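You operate a simulated robot arm through the tools that you are given. There is no shell and no other tool. Be economical: measure what you need, move in short steps, check, and stop when the job is done.

You are at the controls of a simulated two-armed robot. One attempt, no reset.

## Task
Hold the green round tub on the top of the cake bench steady with one hand, lift the red hook tag out of it with the other and set it down on the top of the cake bench.

It is judged by the outcome, as a careful person would: the job done as asked, and still so three seconds after it is handed in. It fails if anything else is knocked over, pushed out of place, dropped, spilled or broken.

## Robot
Two 7-joint arms with two-finger parallel grippers on one trunk, on a base that drives. Base frame: it is fixed to the floor where the robot stands at the start and does not move with it; the origin is under the middle of the robot, x ahead of it, y to its left, z up; the surface under the hand at the start is at about z = 780. Units: mm, degrees, N and s.
The left shoulder is at the start at [60, 143, 926], the right one opposite. With the tool pointing down near the work surface each hand reaches from about 320 to 740 mm from the robot's upright axis, wherever it stands, measured 20 degrees to its own side. Places, roughly: top of the cake bench [1000, -200, 800]. Payload 1.57 kg a hand.
The tool frame of a hand sits at the grasp point between the pads (the TCP): z along the fingers, y along the line on which they close. The tips reach 30 mm beyond it. Largest opening 110 mm; finger width 24, thickness 12; the body of the gripper, 48 by 112 mm, starts 78 mm behind the TCP.
Orientation is that of the tool frame in the base frame, as a unit quaternion [w, x, y, z]. With the fingers straight down and closing along the base's y, the tool's x points along the base's -x, its y along +y and its z along -z.

## Interface
- The arms move only by the tool servo_tool. It takes "left_moves", "right_moves" or both (then of equal length, played together; a hand with none holds still); each is a list of rows, each an object of numbers (a shift or turn left out is 0, a gripper value left out holds the last): "dx", "dy", "dz": the shift along the tool's x, y, z in units of 30 mm (1.0 is 30 mm); "wx", "wy", "wz": the turn, a rotation vector about the tool's x, y, z in units of 6 degrees (1.0 is 6 degrees); "grip": the gripper command, from -1 (fully open) to 1 (shut), values between in proportion. In form: [{"dx": .., "dy": .., "dz": .., "wx": .., "wy": .., "wz": .., "grip": ..}, ...]. A call has 1 to 12 rows; each row shifts and turns the commanded pose from where the row before left it, along the tool's axes as they then stand. A call with a number of a shift or a turn outside -1 to 1 is refused whole. Each row takes 0.2 s and may step no farther than 50 mm and 8.6 degrees from the row before; otherwise, or with a gripper value out of range, the whole call is refused. Where a pose cannot be reached the arm comes as near as it can. A force on the tool above 40 N (or 10 N above the force at the start of the call, whichever is more), or a blocked arm, ends the call early, and 0.2 s more pass. Each finger travels about 45 mm/s and halts on what it meets, pressing with about 43 N; the grip force reading is that of the motor and also rises with nothing between the fingers. The clock runs only during rows and for 0.2 s after the last one: add rows that do not move to give the fingers time. It gives the time, the measured TCP pose, the force on the tool (base axes), the opening and the grip force at its end, in the units of the frame above (readings bear some noise), with the torque about the TCP (base axes, N m) and any sound that the robot's microphone picked up, and new pictures: "show" is both (left out), scene, wrist or none (wrist: the cameras of the hands that moved).
- Cameras (640 x 400 px; columns grow to the right, rows downward): "scene" is now at [34.6, -44.8, 1543.8]; the picture's right is [-0.33, -0.94, 0.00], its down [-0.71, 0.25, -0.66] and it looks along [0.63, -0.22, -0.75] (base axes); focal length 290 px, centre (320, 200). "left" rides on the left gripper at [70, -16, -141] in its tool frame; the picture's right is [0.23, 0.97, 0.00], its down [-0.86, 0.20, -0.48] and it looks along [-0.47, 0.11, 0.88] (tool axes); focal length 222 px, centre (320, 200). "right" rides on the right gripper at [70, 16, -141] in its tool frame; the picture's right is [-0.23, 0.97, 0.00], its down [-0.86, -0.20, -0.48] and it looks along [-0.47, -0.11, 0.88] (tool axes); focal length 222 px, centre (320, 200). There is no depth. A picture from a camera that has moved, and an enlarged one, comes with that camera's place and axes in the base frame and with its lens. The place of the scene camera against the robot may be out by one fixed shift of up to 25 mm in any direction.
- lift_body(by): slides the trunk up (or, below 0, down) by that many mm; the arms and the scene camera ride with it, the base frame stays. It gives what a move gives, with no picture.
- drive_base(legs): drives the robot by 1 to 6 legs, each [ahead, left, turn to the left] in mm, mm and degrees, along the robot's own axes; the way and the turn of a leg run together, so that a leg with both is an arc; at most 1500 mm and 180 degrees a leg. The arms and the cameras ride along, it lands a little off, and it stops where it bumps. It gives what a move gives, and a new picture of the scene camera.
- turn_head(pan, tilt): turns the head with the scene camera to pan (to the left, within 86 degrees either way) and tilt (down, from -29 to 69), counted from straight ahead of the robot. It gives what a move gives, and a new picture of the scene camera.
- inspect(camera, box): a new picture of the part [left, top, right, bottom] of that camera's present view, enlarged. The clock stands still meanwhile.
- sign_off(): hands the job in; it is judged then, once.

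Go step by step. Nothing tells you exact positions but the pictures and the camera data: compare them with the known pose of the tool, close in by small moves and look again before you grip or let go. The budget is 120 turns and 260 pictures, counting those below and the enlarged ones. Unless the task says otherwise, let go and move clear before handing in, and close with one line.

The tools are called after "Call:" as name(argument=value, ...) on one line, values as JSON. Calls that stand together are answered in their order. servo_tool: Moves the arms, as the interface text tells. Its arguments: {"type":"object","properties":{"left_moves":{"type":"array","items":{"type":"object","properties":{"dx":{"type":"number"},"dy":{"type":"number"},"dz":{"type":"number"},"wx":{"type":"number"},"wy":{"type":"number"},"wz":{"type":"number"},"grip":{"type":"number"}}}},"right_moves":{"type":"array","items":{"type":"object","properties":{"dx":{"type":"number"},"dy":{"type":"number"},"dz":{"type":"number"},"wx":{"type":"number"},"wy":{"type":"number"},"wz":{"type":"number"},"grip":{"type":"number"}}}},"show":{"type":"string","enum":["both","scene","wrist","none"]}},"required":[]} The other tools are called the same way: lift_body (by) slides the trunk up or down; drive_base (legs) drives the base; turn_head (pan, tilt) turns the head that bears the scene camera; inspect (camera, box) takes an enlarged picture of a part of a camera's view; sign_off () hands the job in.

At the start:

```text
time_s: 0.0
left_tcp_pos: [527.4, 163.3, 989.1]
left_ee_rot: [0.0, 0.001, 1.0, 0.0]
left_wrist_force: [0.8, 0.4, -0.2]
left_wrist_torque: [-0.01, -0.01, 0.0]
left_opening: 109.9
left_grip_force: 0.1
right_tcp_pos: [540.1, -314.1, 989.5]
right_ee_rot: [-0.001, 0.0, 1.0, 0.0]
right_wrist_force: [0.1, -0.6, -0.1]
right_wrist_torque: [-0.02, 0.01, 0.0]
right_opening: 109.8
right_grip_force: 0.1
trunk travel left (down, up): [-525.0, 65.0]
robot x, y, heading: [-0.1, -0.8, -0.0]
head pan, tilt: [-19.4, 48.4]
```

scene: 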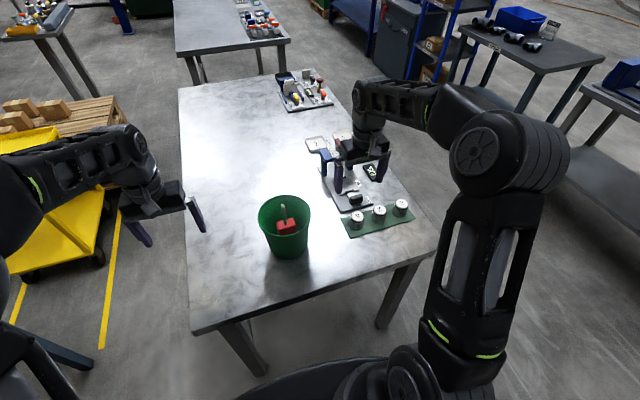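
right: 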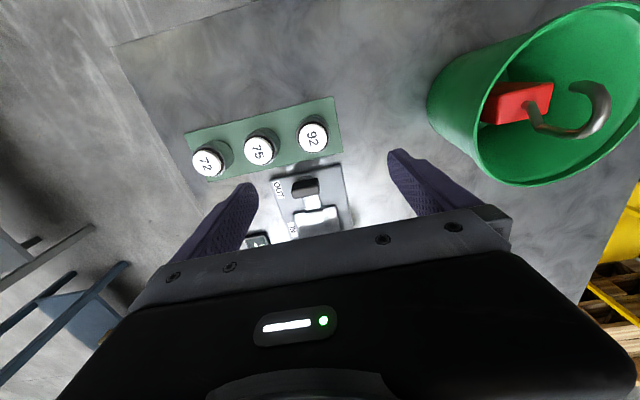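
left: 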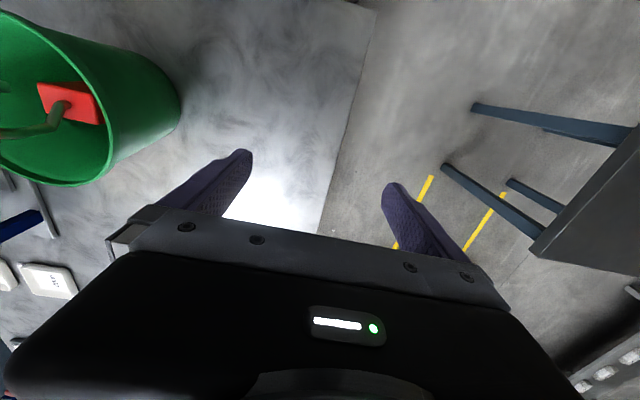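

I see the green tub near the front of the bench, at about (533, -115), with the red tag and its hook inside. First I'll enlarge the views to measure it.

Call:
inspect(camera="scene", box=[220, 160, 380, 270])

Call:
inspect(camera="right", box=[400, 0, 640, 200])

Call:
inspect(camera="left", box=[0, 0, 240, 200])

```text
3.64 times, centred on (300, 215) of scene
camera zoom: at [34.6, -44.8, 1543.8], right [-0.33, -0.94, 0.0], down [-0.71, 0.25, -0.66], along [0.63, -0.22, -0.75], focal length 1056 px, centre (393, 146)
```

zoom: 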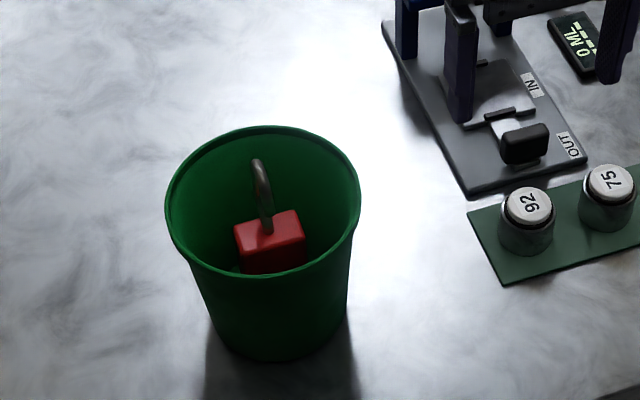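

```text
2.00 times, centred on (520, 100) of right
camera zoom: at [469.5, -297.3, 1131.3], right [0.23, 0.97, 0.0], down [0.86, -0.2, 0.48], along [0.47, -0.11, -0.88], focal length 444 px, centre (-80, 400)
```

zoom: 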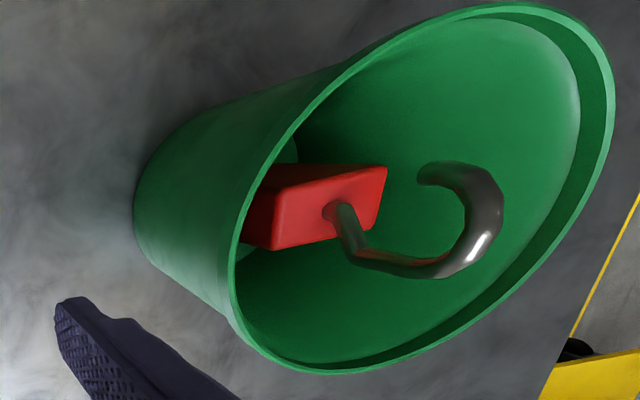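

```text
2.00 times, centred on (120, 100) of left
camera zoom: at [457.9, 147.3, 1130.6], right [-0.23, 0.97, 0.0], down [0.86, 0.2, 0.48], along [0.47, 0.11, -0.88], focal length 444 px, centre (720, 400)
```

zoom: 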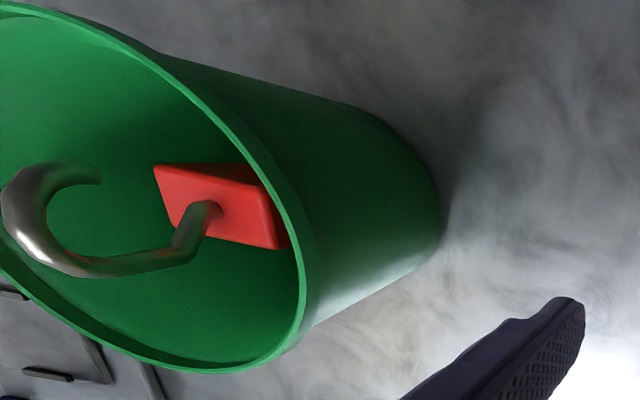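

The tub rim is centred near (543, -97), z≈930, with a radius of about 73. The hook stands in the x–z plane at y≈-98 and its top is at z≈955. I'll part-close both grippers, then bring the left hand over the tub's left (+y) rim.

Call:
servo_tool(left_moves=[{"grip": 0.27}, {"grip": 0.27}, {"dy": -0.9, "dx": -0.07}, {"dy": -0.9, "dx": -0.07}, {"dy": -0.9, "dx": -0.07}, {"dy": -0.9, "dx": -0.07}, {"dy": -0.9, "dx": -0.07}, {"dy": -0.9, "dx": -0.07}, {"dy": -0.8, "dx": -0.07, "wx": 0.65}, {"wx": 0.65}, {}], right_moves=[{"grip": 0.2}, {}, {}, {}, {}, {}, {}, {}, {}, {}, {}])

```text
time_s: 2.4
left_tcp_pos: [543.9, -23.6, 989.3]
left_ee_rot: [0.001, 0.0, 0.998, -0.067]
left_wrist_force: [-0.3, 0.2, 1.0]
left_wrist_torque: [-0.01, 0.0, 0.02]
left_opening: 40.0
left_grip_force: 0.1
right_tcp_pos: [538.3, -313.1, 989.4]
right_ee_rot: [0.0, 0.001, 1.0, 0.0]
right_wrist_force: [0.0, 0.1, 0.0]
right_wrist_torque: [-0.05, 0.03, 0.0]
right_opening: 43.8
right_grip_force: 0.0
trunk travel left (down, up): [-525.0, 65.0]
robot x, y, heading: [1.5, 2.5, 0.1]
head pan, tilt: [-19.4, 48.4]
camera scene: at [34.7, -45.1, 1543.8], right [-0.33, -0.94, 0.0], down [-0.71, 0.25, -0.66], along [0.63, -0.22, -0.75], focal length 290 px, centre (320, 200)
camera right: at [469.5, -297.6, 1131.2], right [0.23, 0.97, 0.0], down [0.86, -0.2, 0.48], along [0.47, -0.11, -0.88], focal length 222 px, centre (320, 200)
camera left: at [473.5, -20.3, 1131.0], right [-0.23, 0.96, -0.13], down [0.86, 0.26, 0.45], along [0.47, -0.01, -0.88], focal length 222 px, centre (320, 200)
```

scene: 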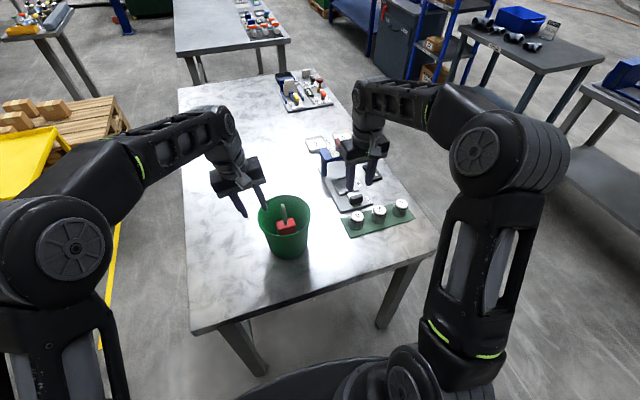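
right: 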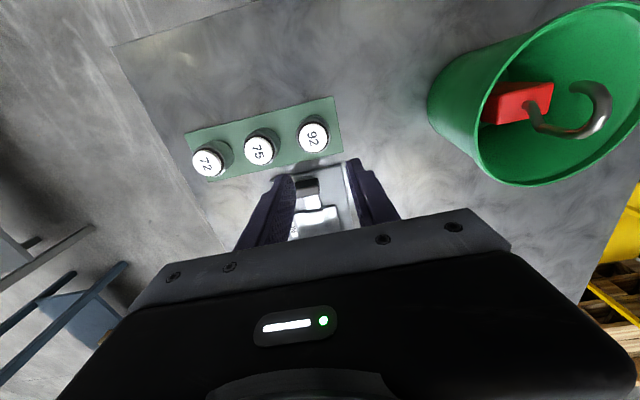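
left: 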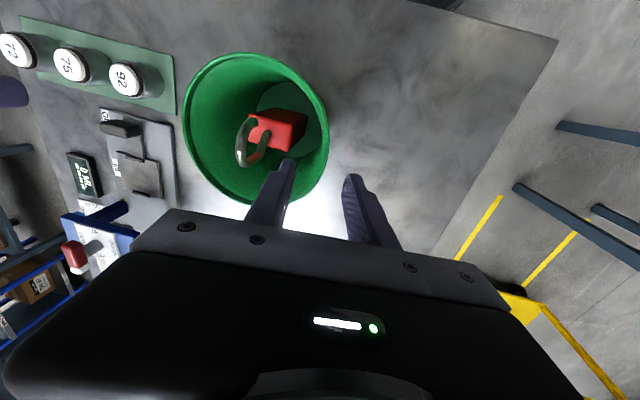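

The left hand is above the +y rim with its fingers straddling it. I'll lower it along the wall and look before closing.

Call:
servo_tool(left_moves=[{"dy": 0.13, "dz": 0.5}, {"dy": 0.12, "dz": 0.6}, {"dz": 0.6}, {}], show="both")

Call:
inspect(camera="left", box=[160, 40, 420, 230])

```text
time_s: 3.4
left_tcp_pos: [543.5, -21.7, 936.7]
left_ee_rot: [0.0, 0.0, 0.998, -0.068]
left_wrist_force: [-0.1, 0.5, -0.1]
left_wrist_torque: [0.0, -0.03, 0.03]
left_opening: 40.2
left_grip_force: 0.3
right_tcp_pos: [539.9, -312.7, 989.4]
right_ee_rot: [-0.001, 0.0, 1.0, 0.0]
right_wrist_force: [0.5, 0.1, 0.2]
right_wrist_torque: [-0.01, -0.01, 0.02]
right_opening: 43.9
right_grip_force: 0.1
trunk travel left (down, up): [-525.0, 65.0]
robot x, y, heading: [2.1, 1.2, 0.1]
head pan, tilt: [-19.4, 48.4]
camera scene: at [34.5, -44.7, 1543.9], right [-0.33, -0.94, 0.0], down [-0.71, 0.25, -0.66], along [0.63, -0.22, -0.75], focal length 290 px, centre (320, 200)
camera left: at [472.6, -18.7, 1079.1], right [-0.23, 0.96, -0.13], down [0.86, 0.26, 0.45], along [0.47, -0.01, -0.88], focal length 222 px, centre (320, 200)
```

scene: 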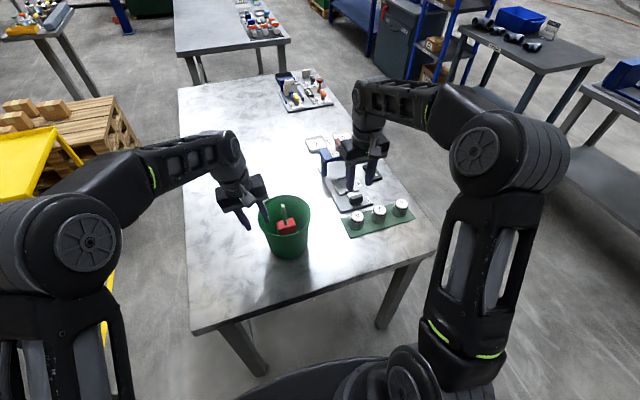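
left: 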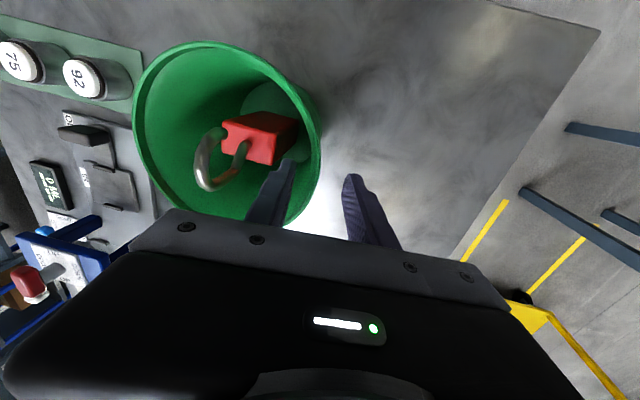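

```text
2.11 times, centred on (290, 135) of left
camera zoom: at [472.6, -18.7, 1079.1], right [-0.23, 0.96, -0.13], down [0.86, 0.26, 0.45], along [0.47, -0.01, -0.88], focal length 468 px, centre (383, 337)
```

zoom: 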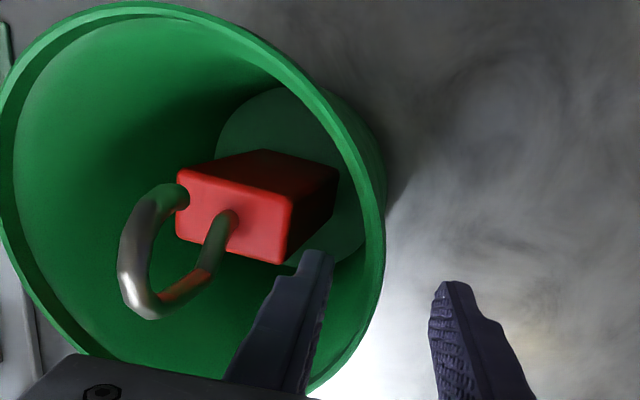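

The fingers straddle the rim and the tag is clear of the inner one. I'll go down 18 mm more and close gently on the wall.

Call:
servo_tool(left_moves=[{"dz": 0.6}, {}, {"grip": 0.5}, {"grip": 0.7}, {"grip": 0.85}, {"grip": 0.95}, {"grip": 1}, {}, {}], show="both")

Call:
inspect(camera="scene", box=[220, 160, 380, 270])

```text
time_s: 5.4
left_tcp_pos: [543.9, -26.0, 919.8]
left_ee_rot: [0.0, 0.0, 0.998, -0.069]
left_wrist_force: [-1.4, -2.1, 2.2]
left_wrist_torque: [-0.07, 0.02, -0.02]
left_opening: 9.9
left_grip_force: 28.5
right_tcp_pos: [538.7, -314.9, 989.2]
right_ee_rot: [0.0, 0.0, 1.0, 0.0]
right_wrist_force: [-0.4, -0.2, 0.1]
right_wrist_torque: [0.01, -0.03, -0.02]
right_opening: 44.1
right_grip_force: 0.0
trunk travel left (down, up): [-525.0, 65.0]
robot x, y, heading: [-2.0, 2.0, -0.1]
head pan, tilt: [-19.4, 48.4]
camera scene: at [34.5, -45.0, 1543.9], right [-0.33, -0.94, 0.0], down [-0.71, 0.25, -0.66], along [0.63, -0.22, -0.75], focal length 290 px, centre (320, 200)
camera left: at [473.1, -22.5, 1061.7], right [-0.23, 0.96, -0.13], down [0.85, 0.26, 0.45], along [0.47, -0.01, -0.88], focal length 222 px, centre (320, 200)
```

scene: 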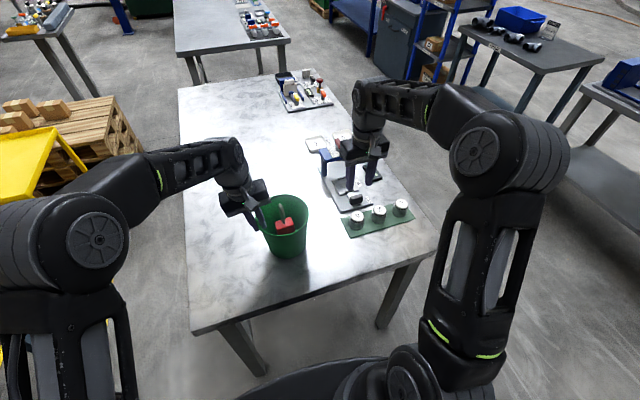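
left: 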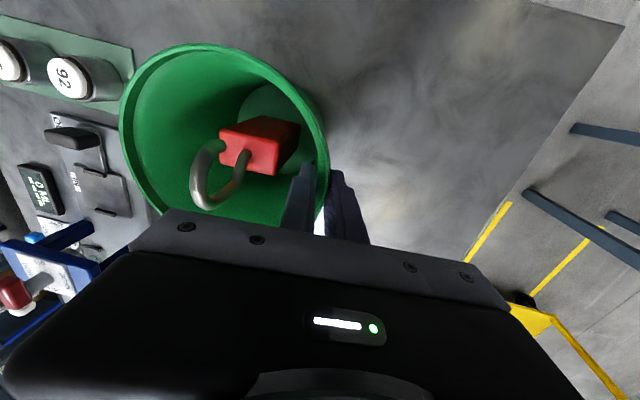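

```text
3.64 times, centred on (300, 215) of scene
camera zoom: at [34.5, -45.0, 1543.9], right [-0.33, -0.94, 0.0], down [-0.71, 0.25, -0.66], along [0.63, -0.22, -0.75], focal length 1056 px, centre (393, 146)
```

zoom: 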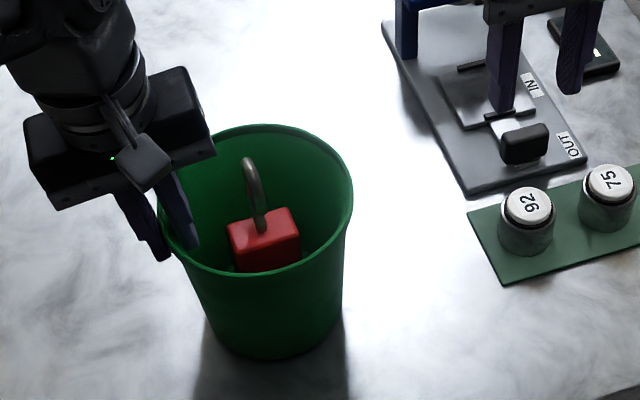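

The tub is held at the rim; it slid about 5 mm toward the left hand and stayed upright. Next I'll bring the right hand in toward the hook, tilted away from the left hand, and measure the hook again.

Call:
servo_tool(right_moves=[{"dz": -0.7}, {"dy": 0.9, "dz": -0.5}, {"dy": 1}, {"dy": 1}, {"dy": 0.9}, {"wx": -1}, {"wx": -1}, {"wx": -1}, {"wx": -1}, {"wx": -1}, {}])

Call:
inspect(camera="right", box=[280, 40, 520, 200])

```text
time_s: 7.8
left_tcp_pos: [543.8, -25.2, 918.7]
left_ee_rot: [0.0, 0.0, 0.998, -0.068]
left_wrist_force: [-0.9, -1.7, 3.6]
left_wrist_torque: [-0.08, -0.08, -0.01]
left_opening: 9.8
left_grip_force: 27.6
right_tcp_pos: [538.6, -199.9, 1024.7]
right_ee_rot: [0.0, 0.0, 0.966, 0.259]
right_wrist_force: [1.0, -0.6, -0.9]
right_wrist_torque: [0.04, -0.02, -0.01]
right_opening: 43.9
right_grip_force: 0.1
trunk travel left (down, up): [-525.0, 65.0]
robot x, y, heading: [-2.1, -1.1, 0.1]
head pan, tilt: [-19.4, 48.4]
camera scene: at [34.3, -44.9, 1543.9], right [-0.33, -0.94, 0.0], down [-0.7, 0.25, -0.66], along [0.63, -0.22, -0.75], focal length 290 px, centre (320, 200)
camera right: at [469.4, -256.3, 1156.6], right [0.23, 0.84, 0.49], down [0.86, -0.41, 0.31], along [0.47, 0.35, -0.81], focal length 222 px, centre (320, 200)
```

scene: 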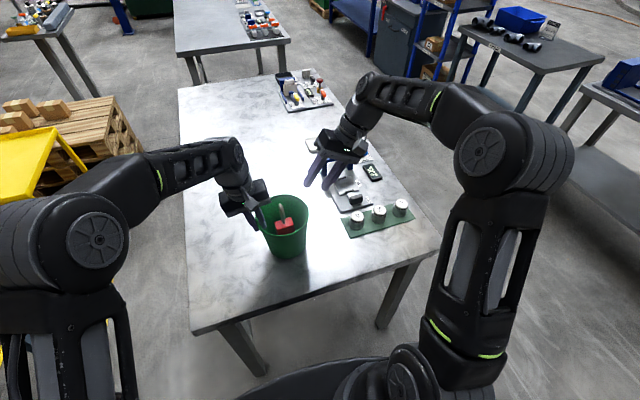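
right: 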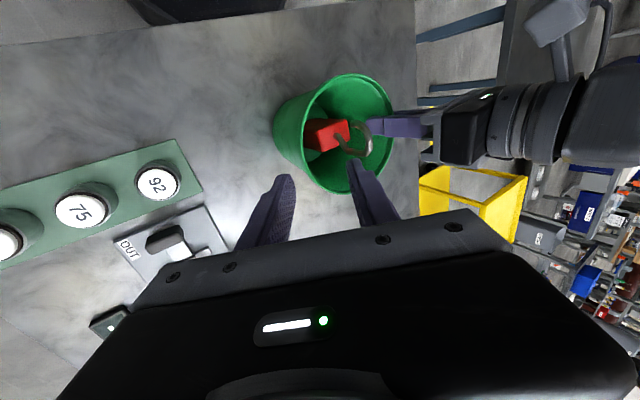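

```text
2.50 times, centred on (400, 120) of right
camera zoom: at [469.4, -256.3, 1156.6], right [0.23, 0.84, 0.49], down [0.86, -0.41, 0.31], along [0.47, 0.35, -0.81], focal length 555 px, centre (120, 400)
```

zoom: 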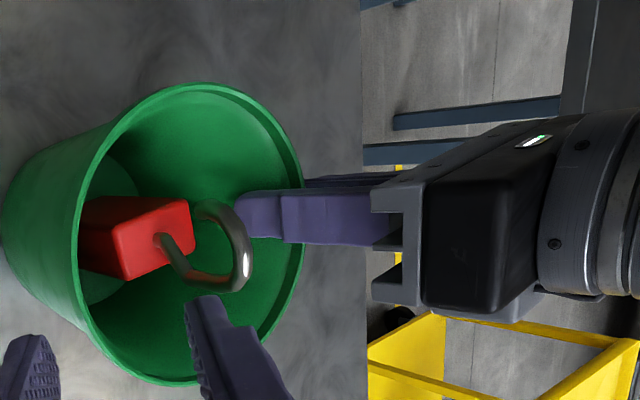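

The hook apex is now at about (546, -92, 958). I'll narrow the right gripper to about 30 mm and move it to a pre-grasp point 60 mm back along the approach line.

Call:
servo_tool(right_moves=[{"grip": 0.45}, {"dy": 0.66, "dz": 0.48, "dx": -0.08}, {"dy": 0.66, "dz": 0.48, "dx": -0.08}, {"dy": 0.66, "dz": 0.48, "dx": -0.08}, {}, {}])

Call:
inspect(camera="right", box=[240, 80, 480, 240])

Call:
inspect(camera="scene", box=[220, 140, 380, 250])

```text
time_s: 9.2
left_tcp_pos: [543.9, -24.9, 919.8]
left_ee_rot: [0.0, 0.0, 0.998, -0.068]
left_wrist_force: [-0.1, -2.4, 4.0]
left_wrist_torque: [-0.07, -0.12, 0.0]
left_opening: 9.5
left_grip_force: 27.6
right_tcp_pos: [545.3, -125.1, 1015.6]
right_ee_rot: [0.0, 0.0, 0.966, 0.258]
right_wrist_force: [-1.0, -0.2, -0.9]
right_wrist_torque: [0.0, -0.02, 0.02]
right_opening: 30.3
right_grip_force: 0.1
trunk travel left (down, up): [-525.0, 65.0]
robot x, y, heading: [-1.3, -0.9, -0.4]
head pan, tilt: [-19.4, 48.4]
camera scene: at [34.3, -44.9, 1543.9], right [-0.33, -0.94, 0.0], down [-0.7, 0.25, -0.66], along [0.63, -0.22, -0.75], focal length 290 px, centre (320, 200)
camera right: at [475.6, -182.1, 1148.0], right [0.23, 0.84, 0.49], down [0.86, -0.41, 0.31], along [0.47, 0.35, -0.81], focal length 222 px, centre (320, 200)
```

scene: 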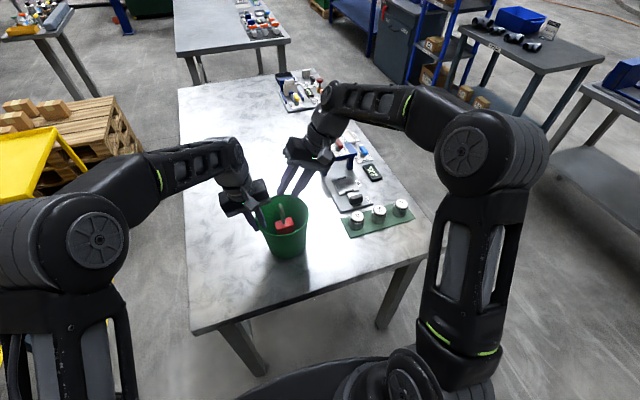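
right: 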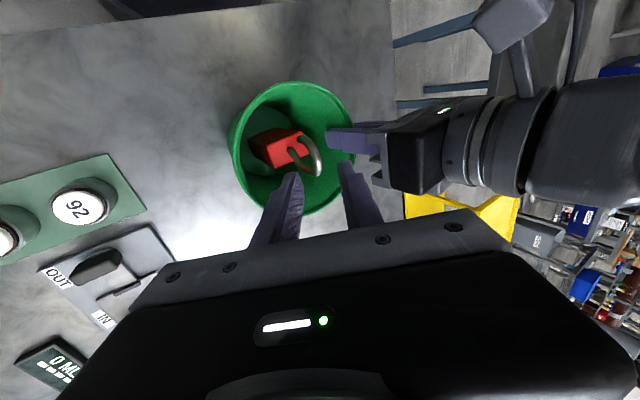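

```text
2.50 times, centred on (360, 160) of right
camera zoom: at [475.6, -182.1, 1148.0], right [0.23, 0.84, 0.49], down [0.86, -0.41, 0.31], along [0.47, 0.35, -0.81], focal length 555 px, centre (220, 300)
```

zoom: 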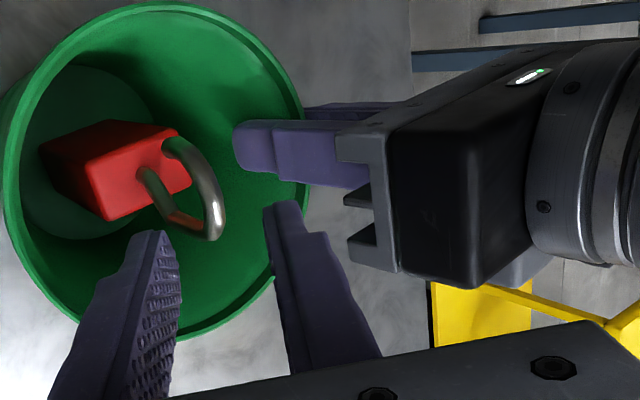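

```text
3.64 times, centred on (300, 195) of scene
camera zoom: at [34.3, -44.9, 1543.9], right [-0.33, -0.94, 0.0], down [-0.7, 0.25, -0.66], along [0.63, -0.22, -0.75], focal length 1056 px, centre (393, 218)
```

zoom: 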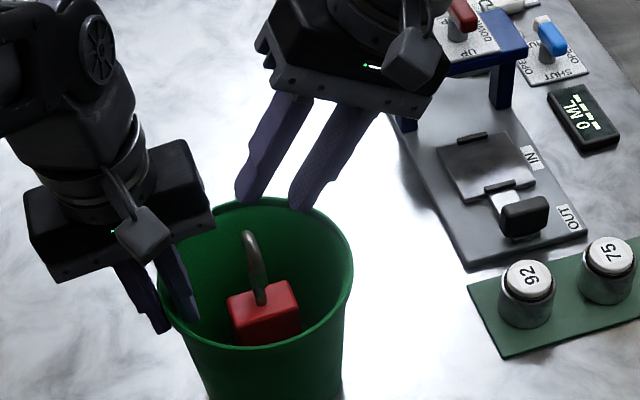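

The hook apex lies on the right gripper's approach line, between the fingers. I'll advance 57 mm and look before closing.

Call:
servo_tool(right_moves=[{"dz": 0.7}, {"dz": 0.7}, {"dz": 0.5}, {}])

Call:
inspect(camera="right", box=[240, 80, 480, 240])

Call:
inspect(camera="scene", box=[220, 140, 380, 250])

Call:
inspect(camera="left", box=[100, 40, 360, 240])

```text
time_s: 10.2
left_tcp_pos: [544.3, -25.4, 919.3]
left_ee_rot: [-0.001, 0.0, 0.998, -0.068]
left_wrist_force: [0.1, -1.8, 4.7]
left_wrist_torque: [-0.08, -0.06, 0.0]
left_opening: 9.2
left_grip_force: 27.8
right_tcp_pos: [546.1, -96.6, 967.5]
right_ee_rot: [0.0, 0.0, 0.966, 0.259]
right_wrist_force: [0.6, 0.3, 0.4]
right_wrist_torque: [0.01, 0.0, -0.04]
right_opening: 30.4
right_grip_force: 0.0
trunk travel left (down, up): [-525.0, 65.0]
robot x, y, heading: [-2.4, 3.7, -0.3]
head pan, tilt: [-19.4, 48.4]
camera scene: at [34.3, -44.9, 1543.9], right [-0.33, -0.94, 0.0], down [-0.7, 0.25, -0.66], along [0.63, -0.22, -0.75], focal length 290 px, centre (320, 200)
camera right: at [475.8, -154.4, 1099.0], right [0.23, 0.84, 0.49], down [0.85, -0.41, 0.31], along [0.47, 0.35, -0.81], focal length 222 px, centre (320, 200)
```

scene: 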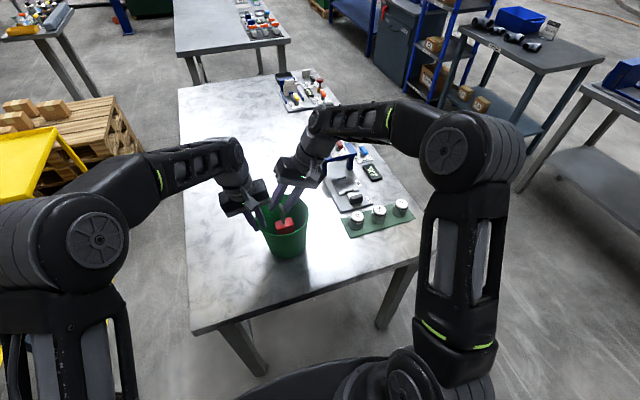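
right: 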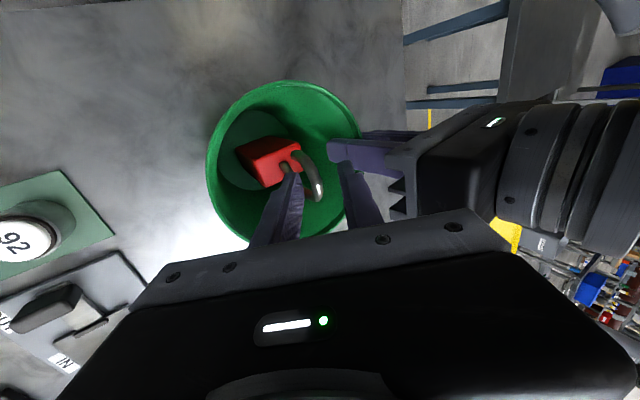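

```text
2.50 times, centred on (360, 160) of right
camera zoom: at [475.8, -154.4, 1099.0], right [0.23, 0.84, 0.49], down [0.85, -0.41, 0.31], along [0.47, 0.35, -0.81], focal length 555 px, centre (220, 300)
```

zoom: 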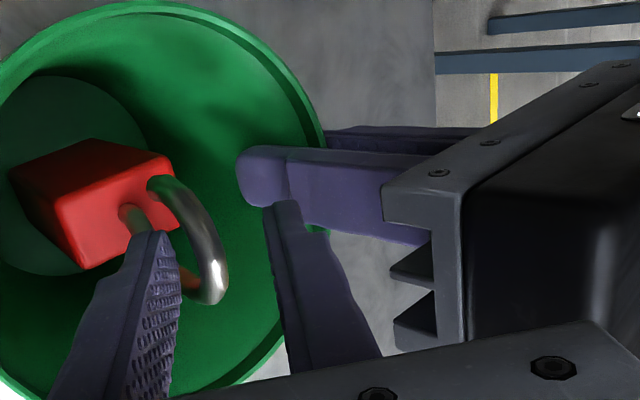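

```text
3.64 times, centred on (300, 195) of scene
camera zoom: at [34.3, -44.9, 1543.9], right [-0.33, -0.94, 0.0], down [-0.7, 0.25, -0.66], along [0.63, -0.22, -0.75], focal length 1056 px, centre (393, 218)
```

zoom: 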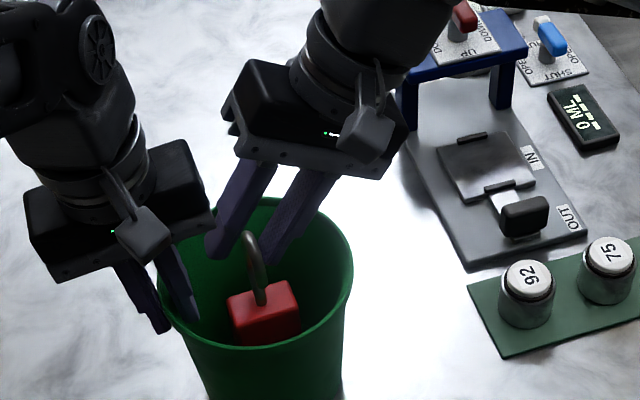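

```text
2.00 times, centred on (230, 140) of left
camera zoom: at [473.0, -22.4, 1061.7], right [-0.23, 0.96, -0.13], down [0.85, 0.26, 0.45], along [0.47, -0.01, -0.88], focal length 444 px, centre (500, 320)
```

zoom: 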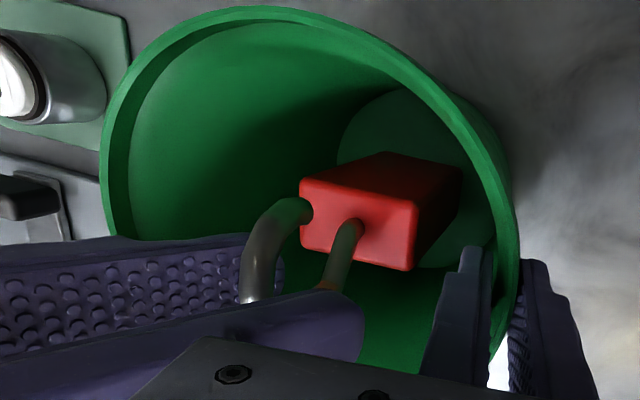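

The hook wire sits between the right-hand pads and there is clearance to the left hand. I'll close on it gradually.

Call:
servo_tool(right_moves=[{"grip": 0.6}, {"grip": 0.7}, {"grip": 0.8}, {"grip": 0.9}, {"grip": 1}, {}, {}])

Call:
inspect(camera="scene", box=[220, 140, 380, 250])

```text
time_s: 11.8
left_tcp_pos: [544.0, -25.2, 918.9]
left_ee_rot: [0.0, 0.0, 0.998, -0.068]
left_wrist_force: [0.3, -0.5, 4.2]
left_wrist_torque: [-0.05, -0.03, -0.05]
left_opening: 9.8
left_grip_force: 28.1
right_tcp_pos: [546.1, -98.2, 967.9]
right_ee_rot: [0.0, 0.0, 0.966, 0.259]
right_wrist_force: [-0.2, 0.7, -0.4]
right_wrist_torque: [-0.03, 0.02, 0.01]
right_opening: 11.2
right_grip_force: 28.5
trunk travel left (down, up): [-525.0, 65.0]
robot x, y, heading: [1.2, 1.4, 0.2]
head pan, tilt: [-19.4, 48.4]
camera scene: at [34.3, -44.9, 1543.9], right [-0.33, -0.94, 0.0], down [-0.7, 0.25, -0.66], along [0.63, -0.22, -0.75], focal length 290 px, centre (320, 200)
camera right: at [475.9, -154.5, 1099.1], right [0.23, 0.84, 0.49], down [0.86, -0.41, 0.31], along [0.47, 0.35, -0.81], focal length 222 px, centre (320, 200)
```

scene: 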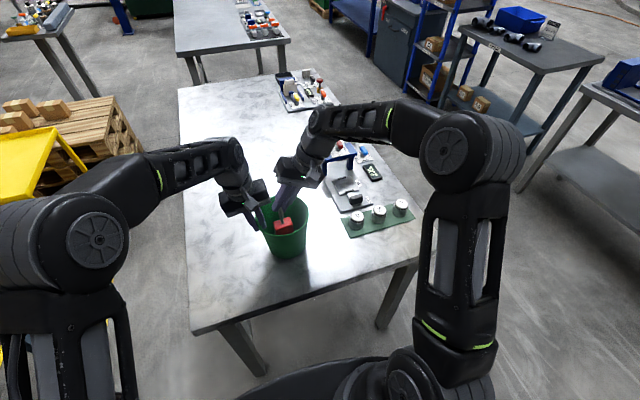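
right: 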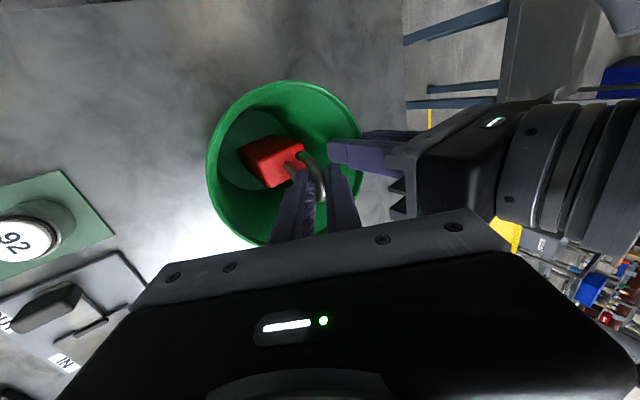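

```text
3.64 times, centred on (300, 195) of scene
camera zoom: at [34.3, -44.9, 1543.9], right [-0.33, -0.94, 0.0], down [-0.7, 0.25, -0.66], along [0.63, -0.22, -0.75], focal length 1056 px, centre (393, 218)
```

zoom: 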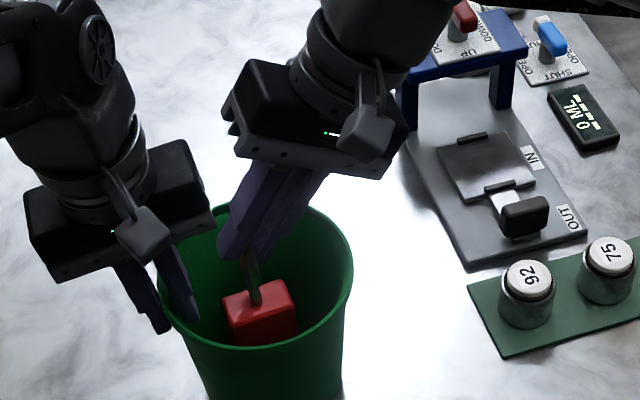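

The wire is held firmly (opening 11 mm, 28 N). I'll lift slowly and shift a little toward -y so the fingers clear the left hand's body.

Call:
servo_tool(right_moves=[{"dy": 0.037, "dz": -0.364}, {"dy": 0.037, "dz": -0.364}, {"dy": 0.037, "dz": -0.364}, {"dy": 0.037, "dz": -0.364}, {}])

Call:
inspect(camera="scene", box=[220, 140, 380, 250])

Call:
inspect(camera="left", box=[100, 40, 360, 240])

```text
time_s: 13.0
left_tcp_pos: [543.3, -25.7, 919.7]
left_ee_rot: [0.0, 0.0, 0.998, -0.068]
left_wrist_force: [-0.4, -1.4, 4.2]
left_wrist_torque: [-0.07, -0.05, 0.0]
left_opening: 10.0
left_grip_force: 27.9
right_tcp_pos: [546.1, -116.5, 1008.6]
right_ee_rot: [-0.001, 0.0, 0.966, 0.259]
right_wrist_force: [0.6, 0.5, -1.0]
right_wrist_torque: [-0.01, 0.03, -0.02]
right_opening: 11.0
right_grip_force: 29.3
trunk travel left (down, up): [-525.0, 65.0]
robot x, y, heading: [-0.3, -0.5, 0.5]
head pan, tilt: [-19.4, 48.4]
camera scene: at [34.3, -44.9, 1543.9], right [-0.33, -0.94, 0.0], down [-0.7, 0.25, -0.66], along [0.63, -0.22, -0.75], focal length 290 px, centre (320, 200)
camera right: at [476.2, -172.6, 1139.7], right [0.23, 0.84, 0.49], down [0.85, -0.41, 0.31], along [0.47, 0.34, -0.81], focal length 222 px, centre (320, 200)
```

scene: 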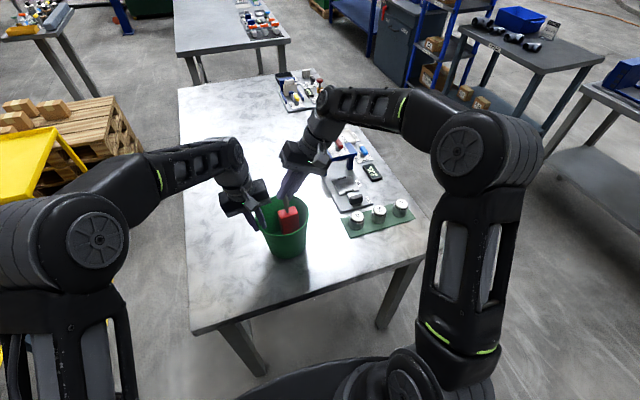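
right: 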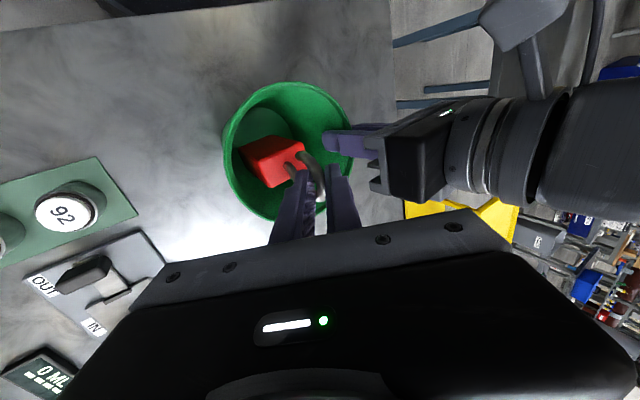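

```text
3.64 times, centred on (300, 195) of scene
camera zoom: at [34.3, -44.9, 1543.9], right [-0.33, -0.94, 0.0], down [-0.7, 0.25, -0.66], along [0.63, -0.22, -0.75], focal length 1056 px, centre (393, 218)
```

zoom: 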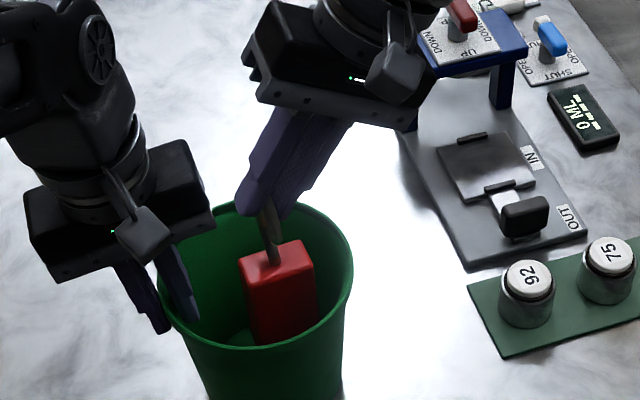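

```text
2.00 times, centred on (230, 140) of left
camera zoom: at [473.0, -22.4, 1061.7], right [-0.23, 0.96, -0.13], down [0.86, 0.26, 0.45], along [0.47, -0.01, -0.88], focal length 444 px, centre (500, 320)
```

zoom: 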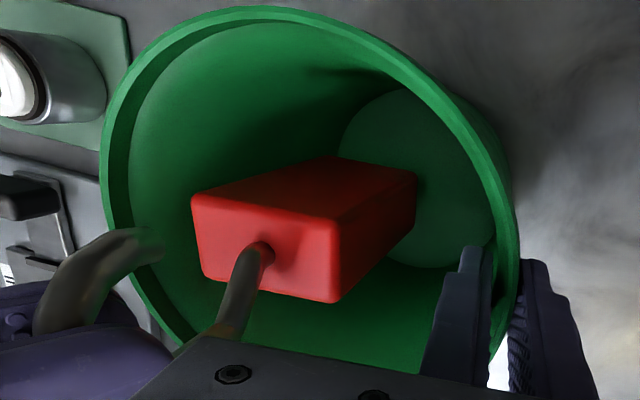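

The tag is rising cleanly and the tub is steady. I'll keep lifting straight up until its base is clear of the rim.

Call:
servo_tool(right_moves=[{"dy": 0.36, "dz": -0.635}, {"dy": 0.36, "dz": -0.635}, {"dy": 0.36, "dz": -0.635}, {"dy": 0.36, "dz": -0.635}, {"dy": 0.36, "dz": -0.635}, {"dy": 0.36, "dz": -0.635}, {}])

Call:
inspect(camera="scene", box=[200, 90, 400, 250])

Call:
inspect(camera="left", box=[0, 0, 400, 250])

```text
time_s: 14.6
left_tcp_pos: [543.7, -25.8, 919.1]
left_ee_rot: [0.0, 0.001, 0.998, -0.068]
left_wrist_force: [-0.7, -0.5, 5.0]
left_wrist_torque: [-0.12, -0.01, -0.01]
left_opening: 10.0
left_grip_force: 28.3
right_tcp_pos: [545.2, -116.7, 1127.5]
right_ee_rot: [-0.001, 0.0, 0.966, 0.259]
right_wrist_force: [-0.4, 0.1, -0.8]
right_wrist_torque: [0.0, 0.02, 0.0]
right_opening: 10.8
right_grip_force: 28.4
right hand out of reach, approached as far as the arm can: row 6
trunk travel left (down, up): [-525.0, 65.0]
robot x, y, heading: [1.1, 0.2, -0.1]
head pan, tilt: [-19.4, 48.4]
camera scene: at [34.3, -44.9, 1543.9], right [-0.33, -0.94, 0.0], down [-0.7, 0.25, -0.66], along [0.63, -0.22, -0.75], focal length 290 px, centre (320, 200)
camera right: at [476.1, -173.3, 1259.8], right [0.23, 0.84, 0.49], down [0.85, -0.41, 0.31], along [0.47, 0.34, -0.81], focal length 222 px, centre (320, 200)
```

scene: 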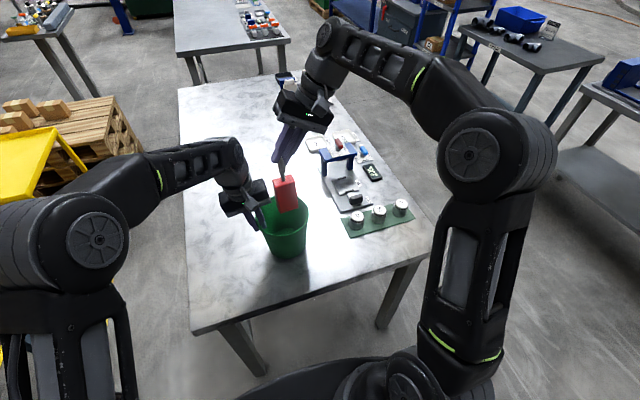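
right: 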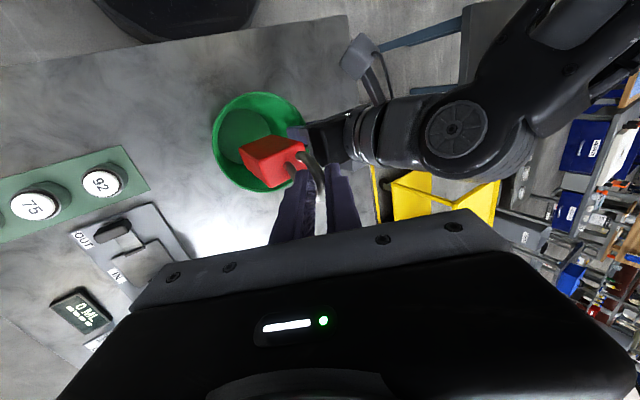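

```text
2.50 times, centred on (300, 170) of scene
camera zoom: at [34.3, -44.9, 1543.9], right [-0.33, -0.94, 0.0], down [-0.7, 0.25, -0.66], along [0.63, -0.22, -0.75], focal length 726 px, centre (370, 275)
```

zoom: 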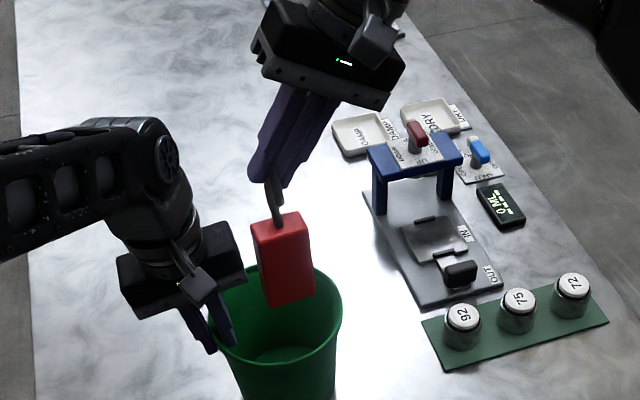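

```text
1.60 times, centred on (200, 125) of left
camera zoom: at [473.0, -22.4, 1061.7], right [-0.23, 0.96, -0.13], down [0.86, 0.26, 0.45], along [0.47, -0.01, -0.88], focal length 355 px, centre (512, 320)
```

zoom: 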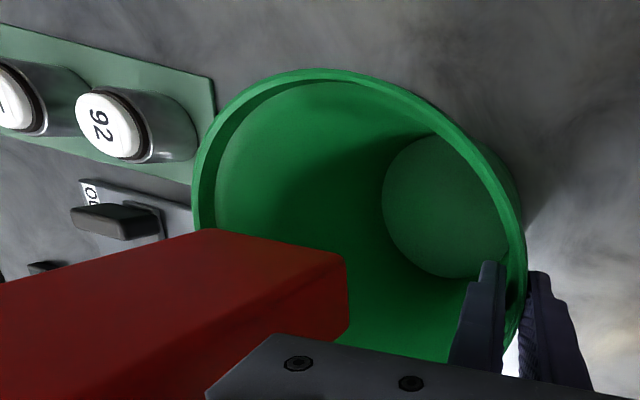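

The tag is clear of the rim by about 10 mm and the tub is undisturbed. I'll open the left fingers a little, draw the left hand up and away to the left, and then raise the trunk for more height.

Call:
servo_tool(left_moves=[{"grip": 0.7}, {"grip": 0.45}, {"grip": 0.3}, {}, {"dz": -0.7}, {"dz": -0.8}, {"dz": -0.8}, {"dz": -0.6}, {"dy": 0.8}, {"dy": 1}, {"dy": 1}, {}])

Call:
inspect(camera="scene", box=[200, 90, 400, 250])

```text
time_s: 17.2
left_tcp_pos: [542.1, 71.1, 994.4]
left_ee_rot: [0.0, 0.0, 0.998, -0.068]
left_wrist_force: [0.1, 0.5, 0.1]
left_wrist_torque: [-0.06, -0.01, 0.02]
left_opening: 38.7
left_grip_force: 0.0
right_tcp_pos: [544.9, -116.9, 1127.1]
right_ee_rot: [0.0, 0.0, 0.966, 0.259]
right_wrist_force: [0.5, 0.6, -1.6]
right_wrist_torque: [0.04, 0.01, 0.0]
right_opening: 10.9
right_grip_force: 29.1
trunk travel left (down, up): [-525.0, 65.0]
robot x, y, heading: [-3.7, -0.9, -0.2]
head pan, tilt: [-19.4, 48.4]
camera scene: at [34.7, -45.2, 1543.8], right [-0.33, -0.94, 0.0], down [-0.71, 0.25, -0.66], along [0.63, -0.22, -0.75], focal length 290 px, centre (320, 200)
camera left: at [471.6, 74.3, 1136.9], right [-0.23, 0.96, -0.13], down [0.86, 0.26, 0.45], along [0.47, -0.01, -0.88], focal length 222 px, centre (320, 200)
```

scene: 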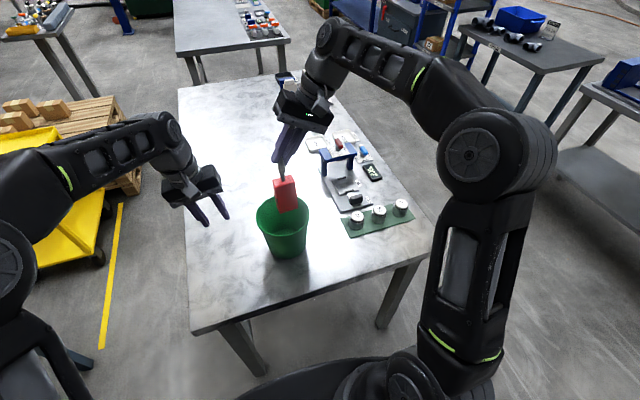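
left: 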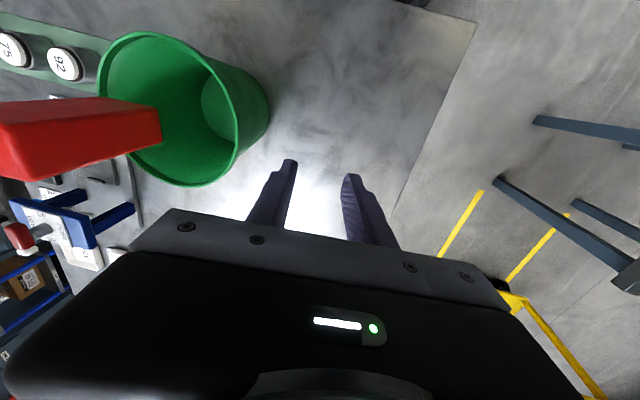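

```text
2.50 times, centred on (300, 170) of scene
camera zoom: at [34.7, -45.2, 1543.8], right [-0.33, -0.94, 0.0], down [-0.71, 0.25, -0.66], along [0.63, -0.22, -0.75], focal length 726 px, centre (370, 275)
```

zoom: 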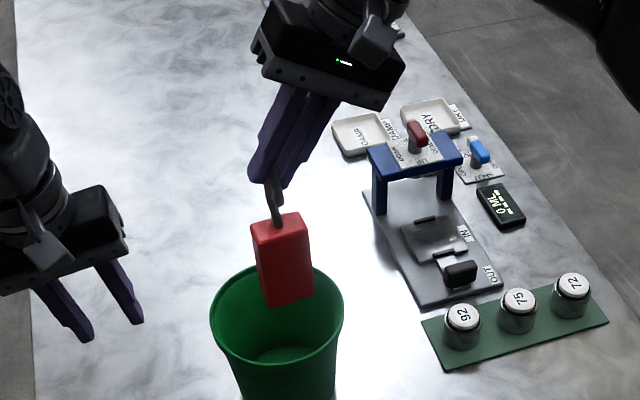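

The tub stands upright and free. I'll move the left hand farther out and raise the trunk 60 mm.

Call:
servo_tool(left_moves=[{"dy": 1}, {"dy": 1}, {"dy": 1}, {"dy": 1}, {"dy": 1}, {"dy": 1}, {"dy": 0.5}], show="none")

Call:
lift_body(by=60)

Call:
inspect(camera="scene", box=[0, 0, 640, 400])

```text
time_s: 18.8
left_tcp_pos: [544.0, 262.9, 967.3]
left_ee_rot: [0.0, 0.0, 0.998, -0.068]
left_wrist_force: [0.9, 0.8, 0.3]
left_wrist_torque: [0.03, -0.01, -0.03]
left_opening: 38.3
left_grip_force: 0.1
right_tcp_pos: [546.3, -116.7, 1127.4]
right_ee_rot: [0.0, -0.001, 0.966, 0.259]
right_wrist_force: [0.6, -0.3, -0.1]
right_wrist_torque: [0.0, -0.02, 0.0]
right_opening: 11.0
right_grip_force: 28.8
trunk travel left (down, up): [-525.0, 65.0]
robot x, y, heading: [-2.6, -0.8, 0.0]
head pan, tilt: [-19.4, 48.4]
```

```text
time_s: 19.8
left_tcp_pos: [543.9, 262.7, 1027.2]
left_ee_rot: [0.001, 0.0, 0.998, -0.068]
left_wrist_force: [0.3, 0.3, -0.7]
left_wrist_torque: [-0.03, -0.01, 0.0]
left_opening: 38.3
left_grip_force: 0.1
right_tcp_pos: [547.1, -116.2, 1187.4]
right_ee_rot: [0.0, 0.0, 0.966, 0.259]
right_wrist_force: [0.4, -0.3, -0.3]
right_wrist_torque: [-0.01, -0.01, -0.02]
right_opening: 10.8
right_grip_force: 28.7
trunk travel left (down, up): [-585.0, 5.0]
robot x, y, heading: [2.3, 0.1, 0.1]
head pan, tilt: [-19.4, 48.4]
```

```text
1.00 times, centred on (320, 200) of scene (not enlarged: the box is as wide or as high as the picture)
camera zoom: at [35.0, -44.7, 1603.8], right [-0.33, -0.94, 0.0], down [-0.71, 0.25, -0.66], along [0.63, -0.22, -0.75], focal length 290 px, centre (320, 200)
```

zoom: 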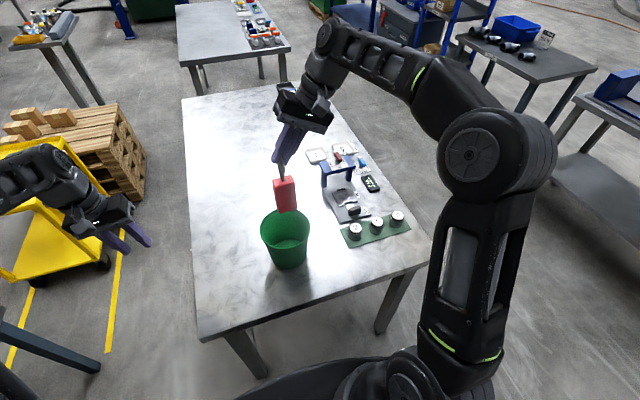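

The tag's base is now about 70 mm above the rim. I'll carry it left toward the clear area around (545, +60).

Call:
servo_tool(right_moves=[{"dy": 0.655, "dz": 0.532}, {"dy": 0.655, "dz": 0.532}, {"dy": 0.655, "dz": 0.532}, {"dy": 0.655, "dz": 0.532}, {"dy": 0.655, "dz": 0.532}, {"dy": 0.655, "dz": 0.532}, {"dy": 0.655, "dz": 0.532}, {}])

```text
time_s: 21.6
left_tcp_pos: [543.9, 262.9, 1027.9]
left_ee_rot: [0.001, -0.001, 0.998, -0.067]
left_wrist_force: [1.0, -0.1, -0.6]
left_wrist_torque: [0.02, 0.0, 0.02]
left_opening: 38.7
left_grip_force: 0.0
right_tcp_pos: [544.5, 57.5, 1160.4]
right_ee_rot: [0.0, -0.001, 0.966, 0.26]
right_wrist_force: [-0.4, 0.5, -1.3]
right_wrist_torque: [0.03, -0.02, 0.0]
right_opening: 10.7
right_grip_force: 28.3
trunk travel left (down, up): [-585.0, 5.0]
robot x, y, heading: [-1.1, -0.0, 0.1]
head pan, tilt: [-19.4, 48.4]
camera scene: at [34.7, -45.1, 1603.8], right [-0.33, -0.94, 0.0], down [-0.71, 0.25, -0.66], along [0.63, -0.22, -0.75], focal length 290 px, centre (320, 200)
camera right: at [475.7, 0.6, 1292.1], right [0.23, 0.84, 0.49], down [0.85, -0.41, 0.31], along [0.47, 0.35, -0.81], focal length 222 px, centre (320, 200)
```

scene: 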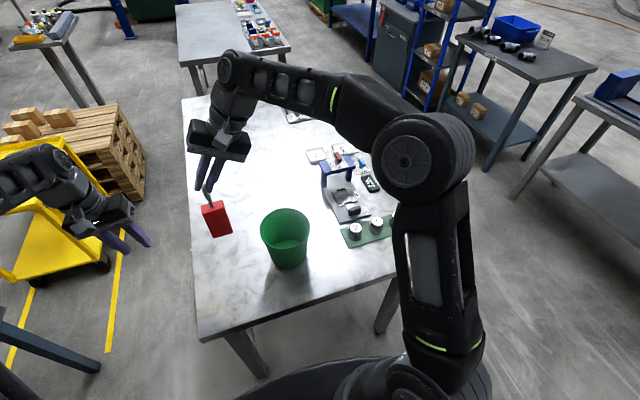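
right: 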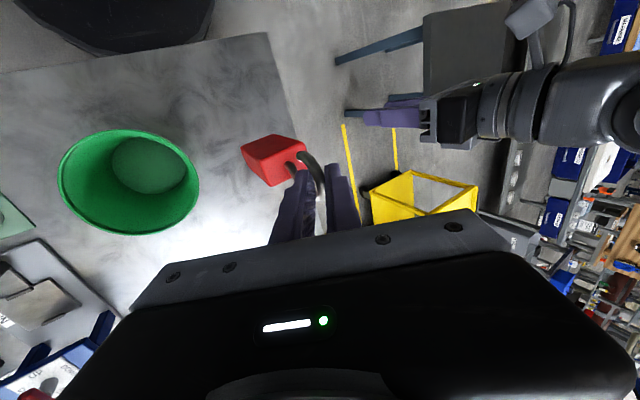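

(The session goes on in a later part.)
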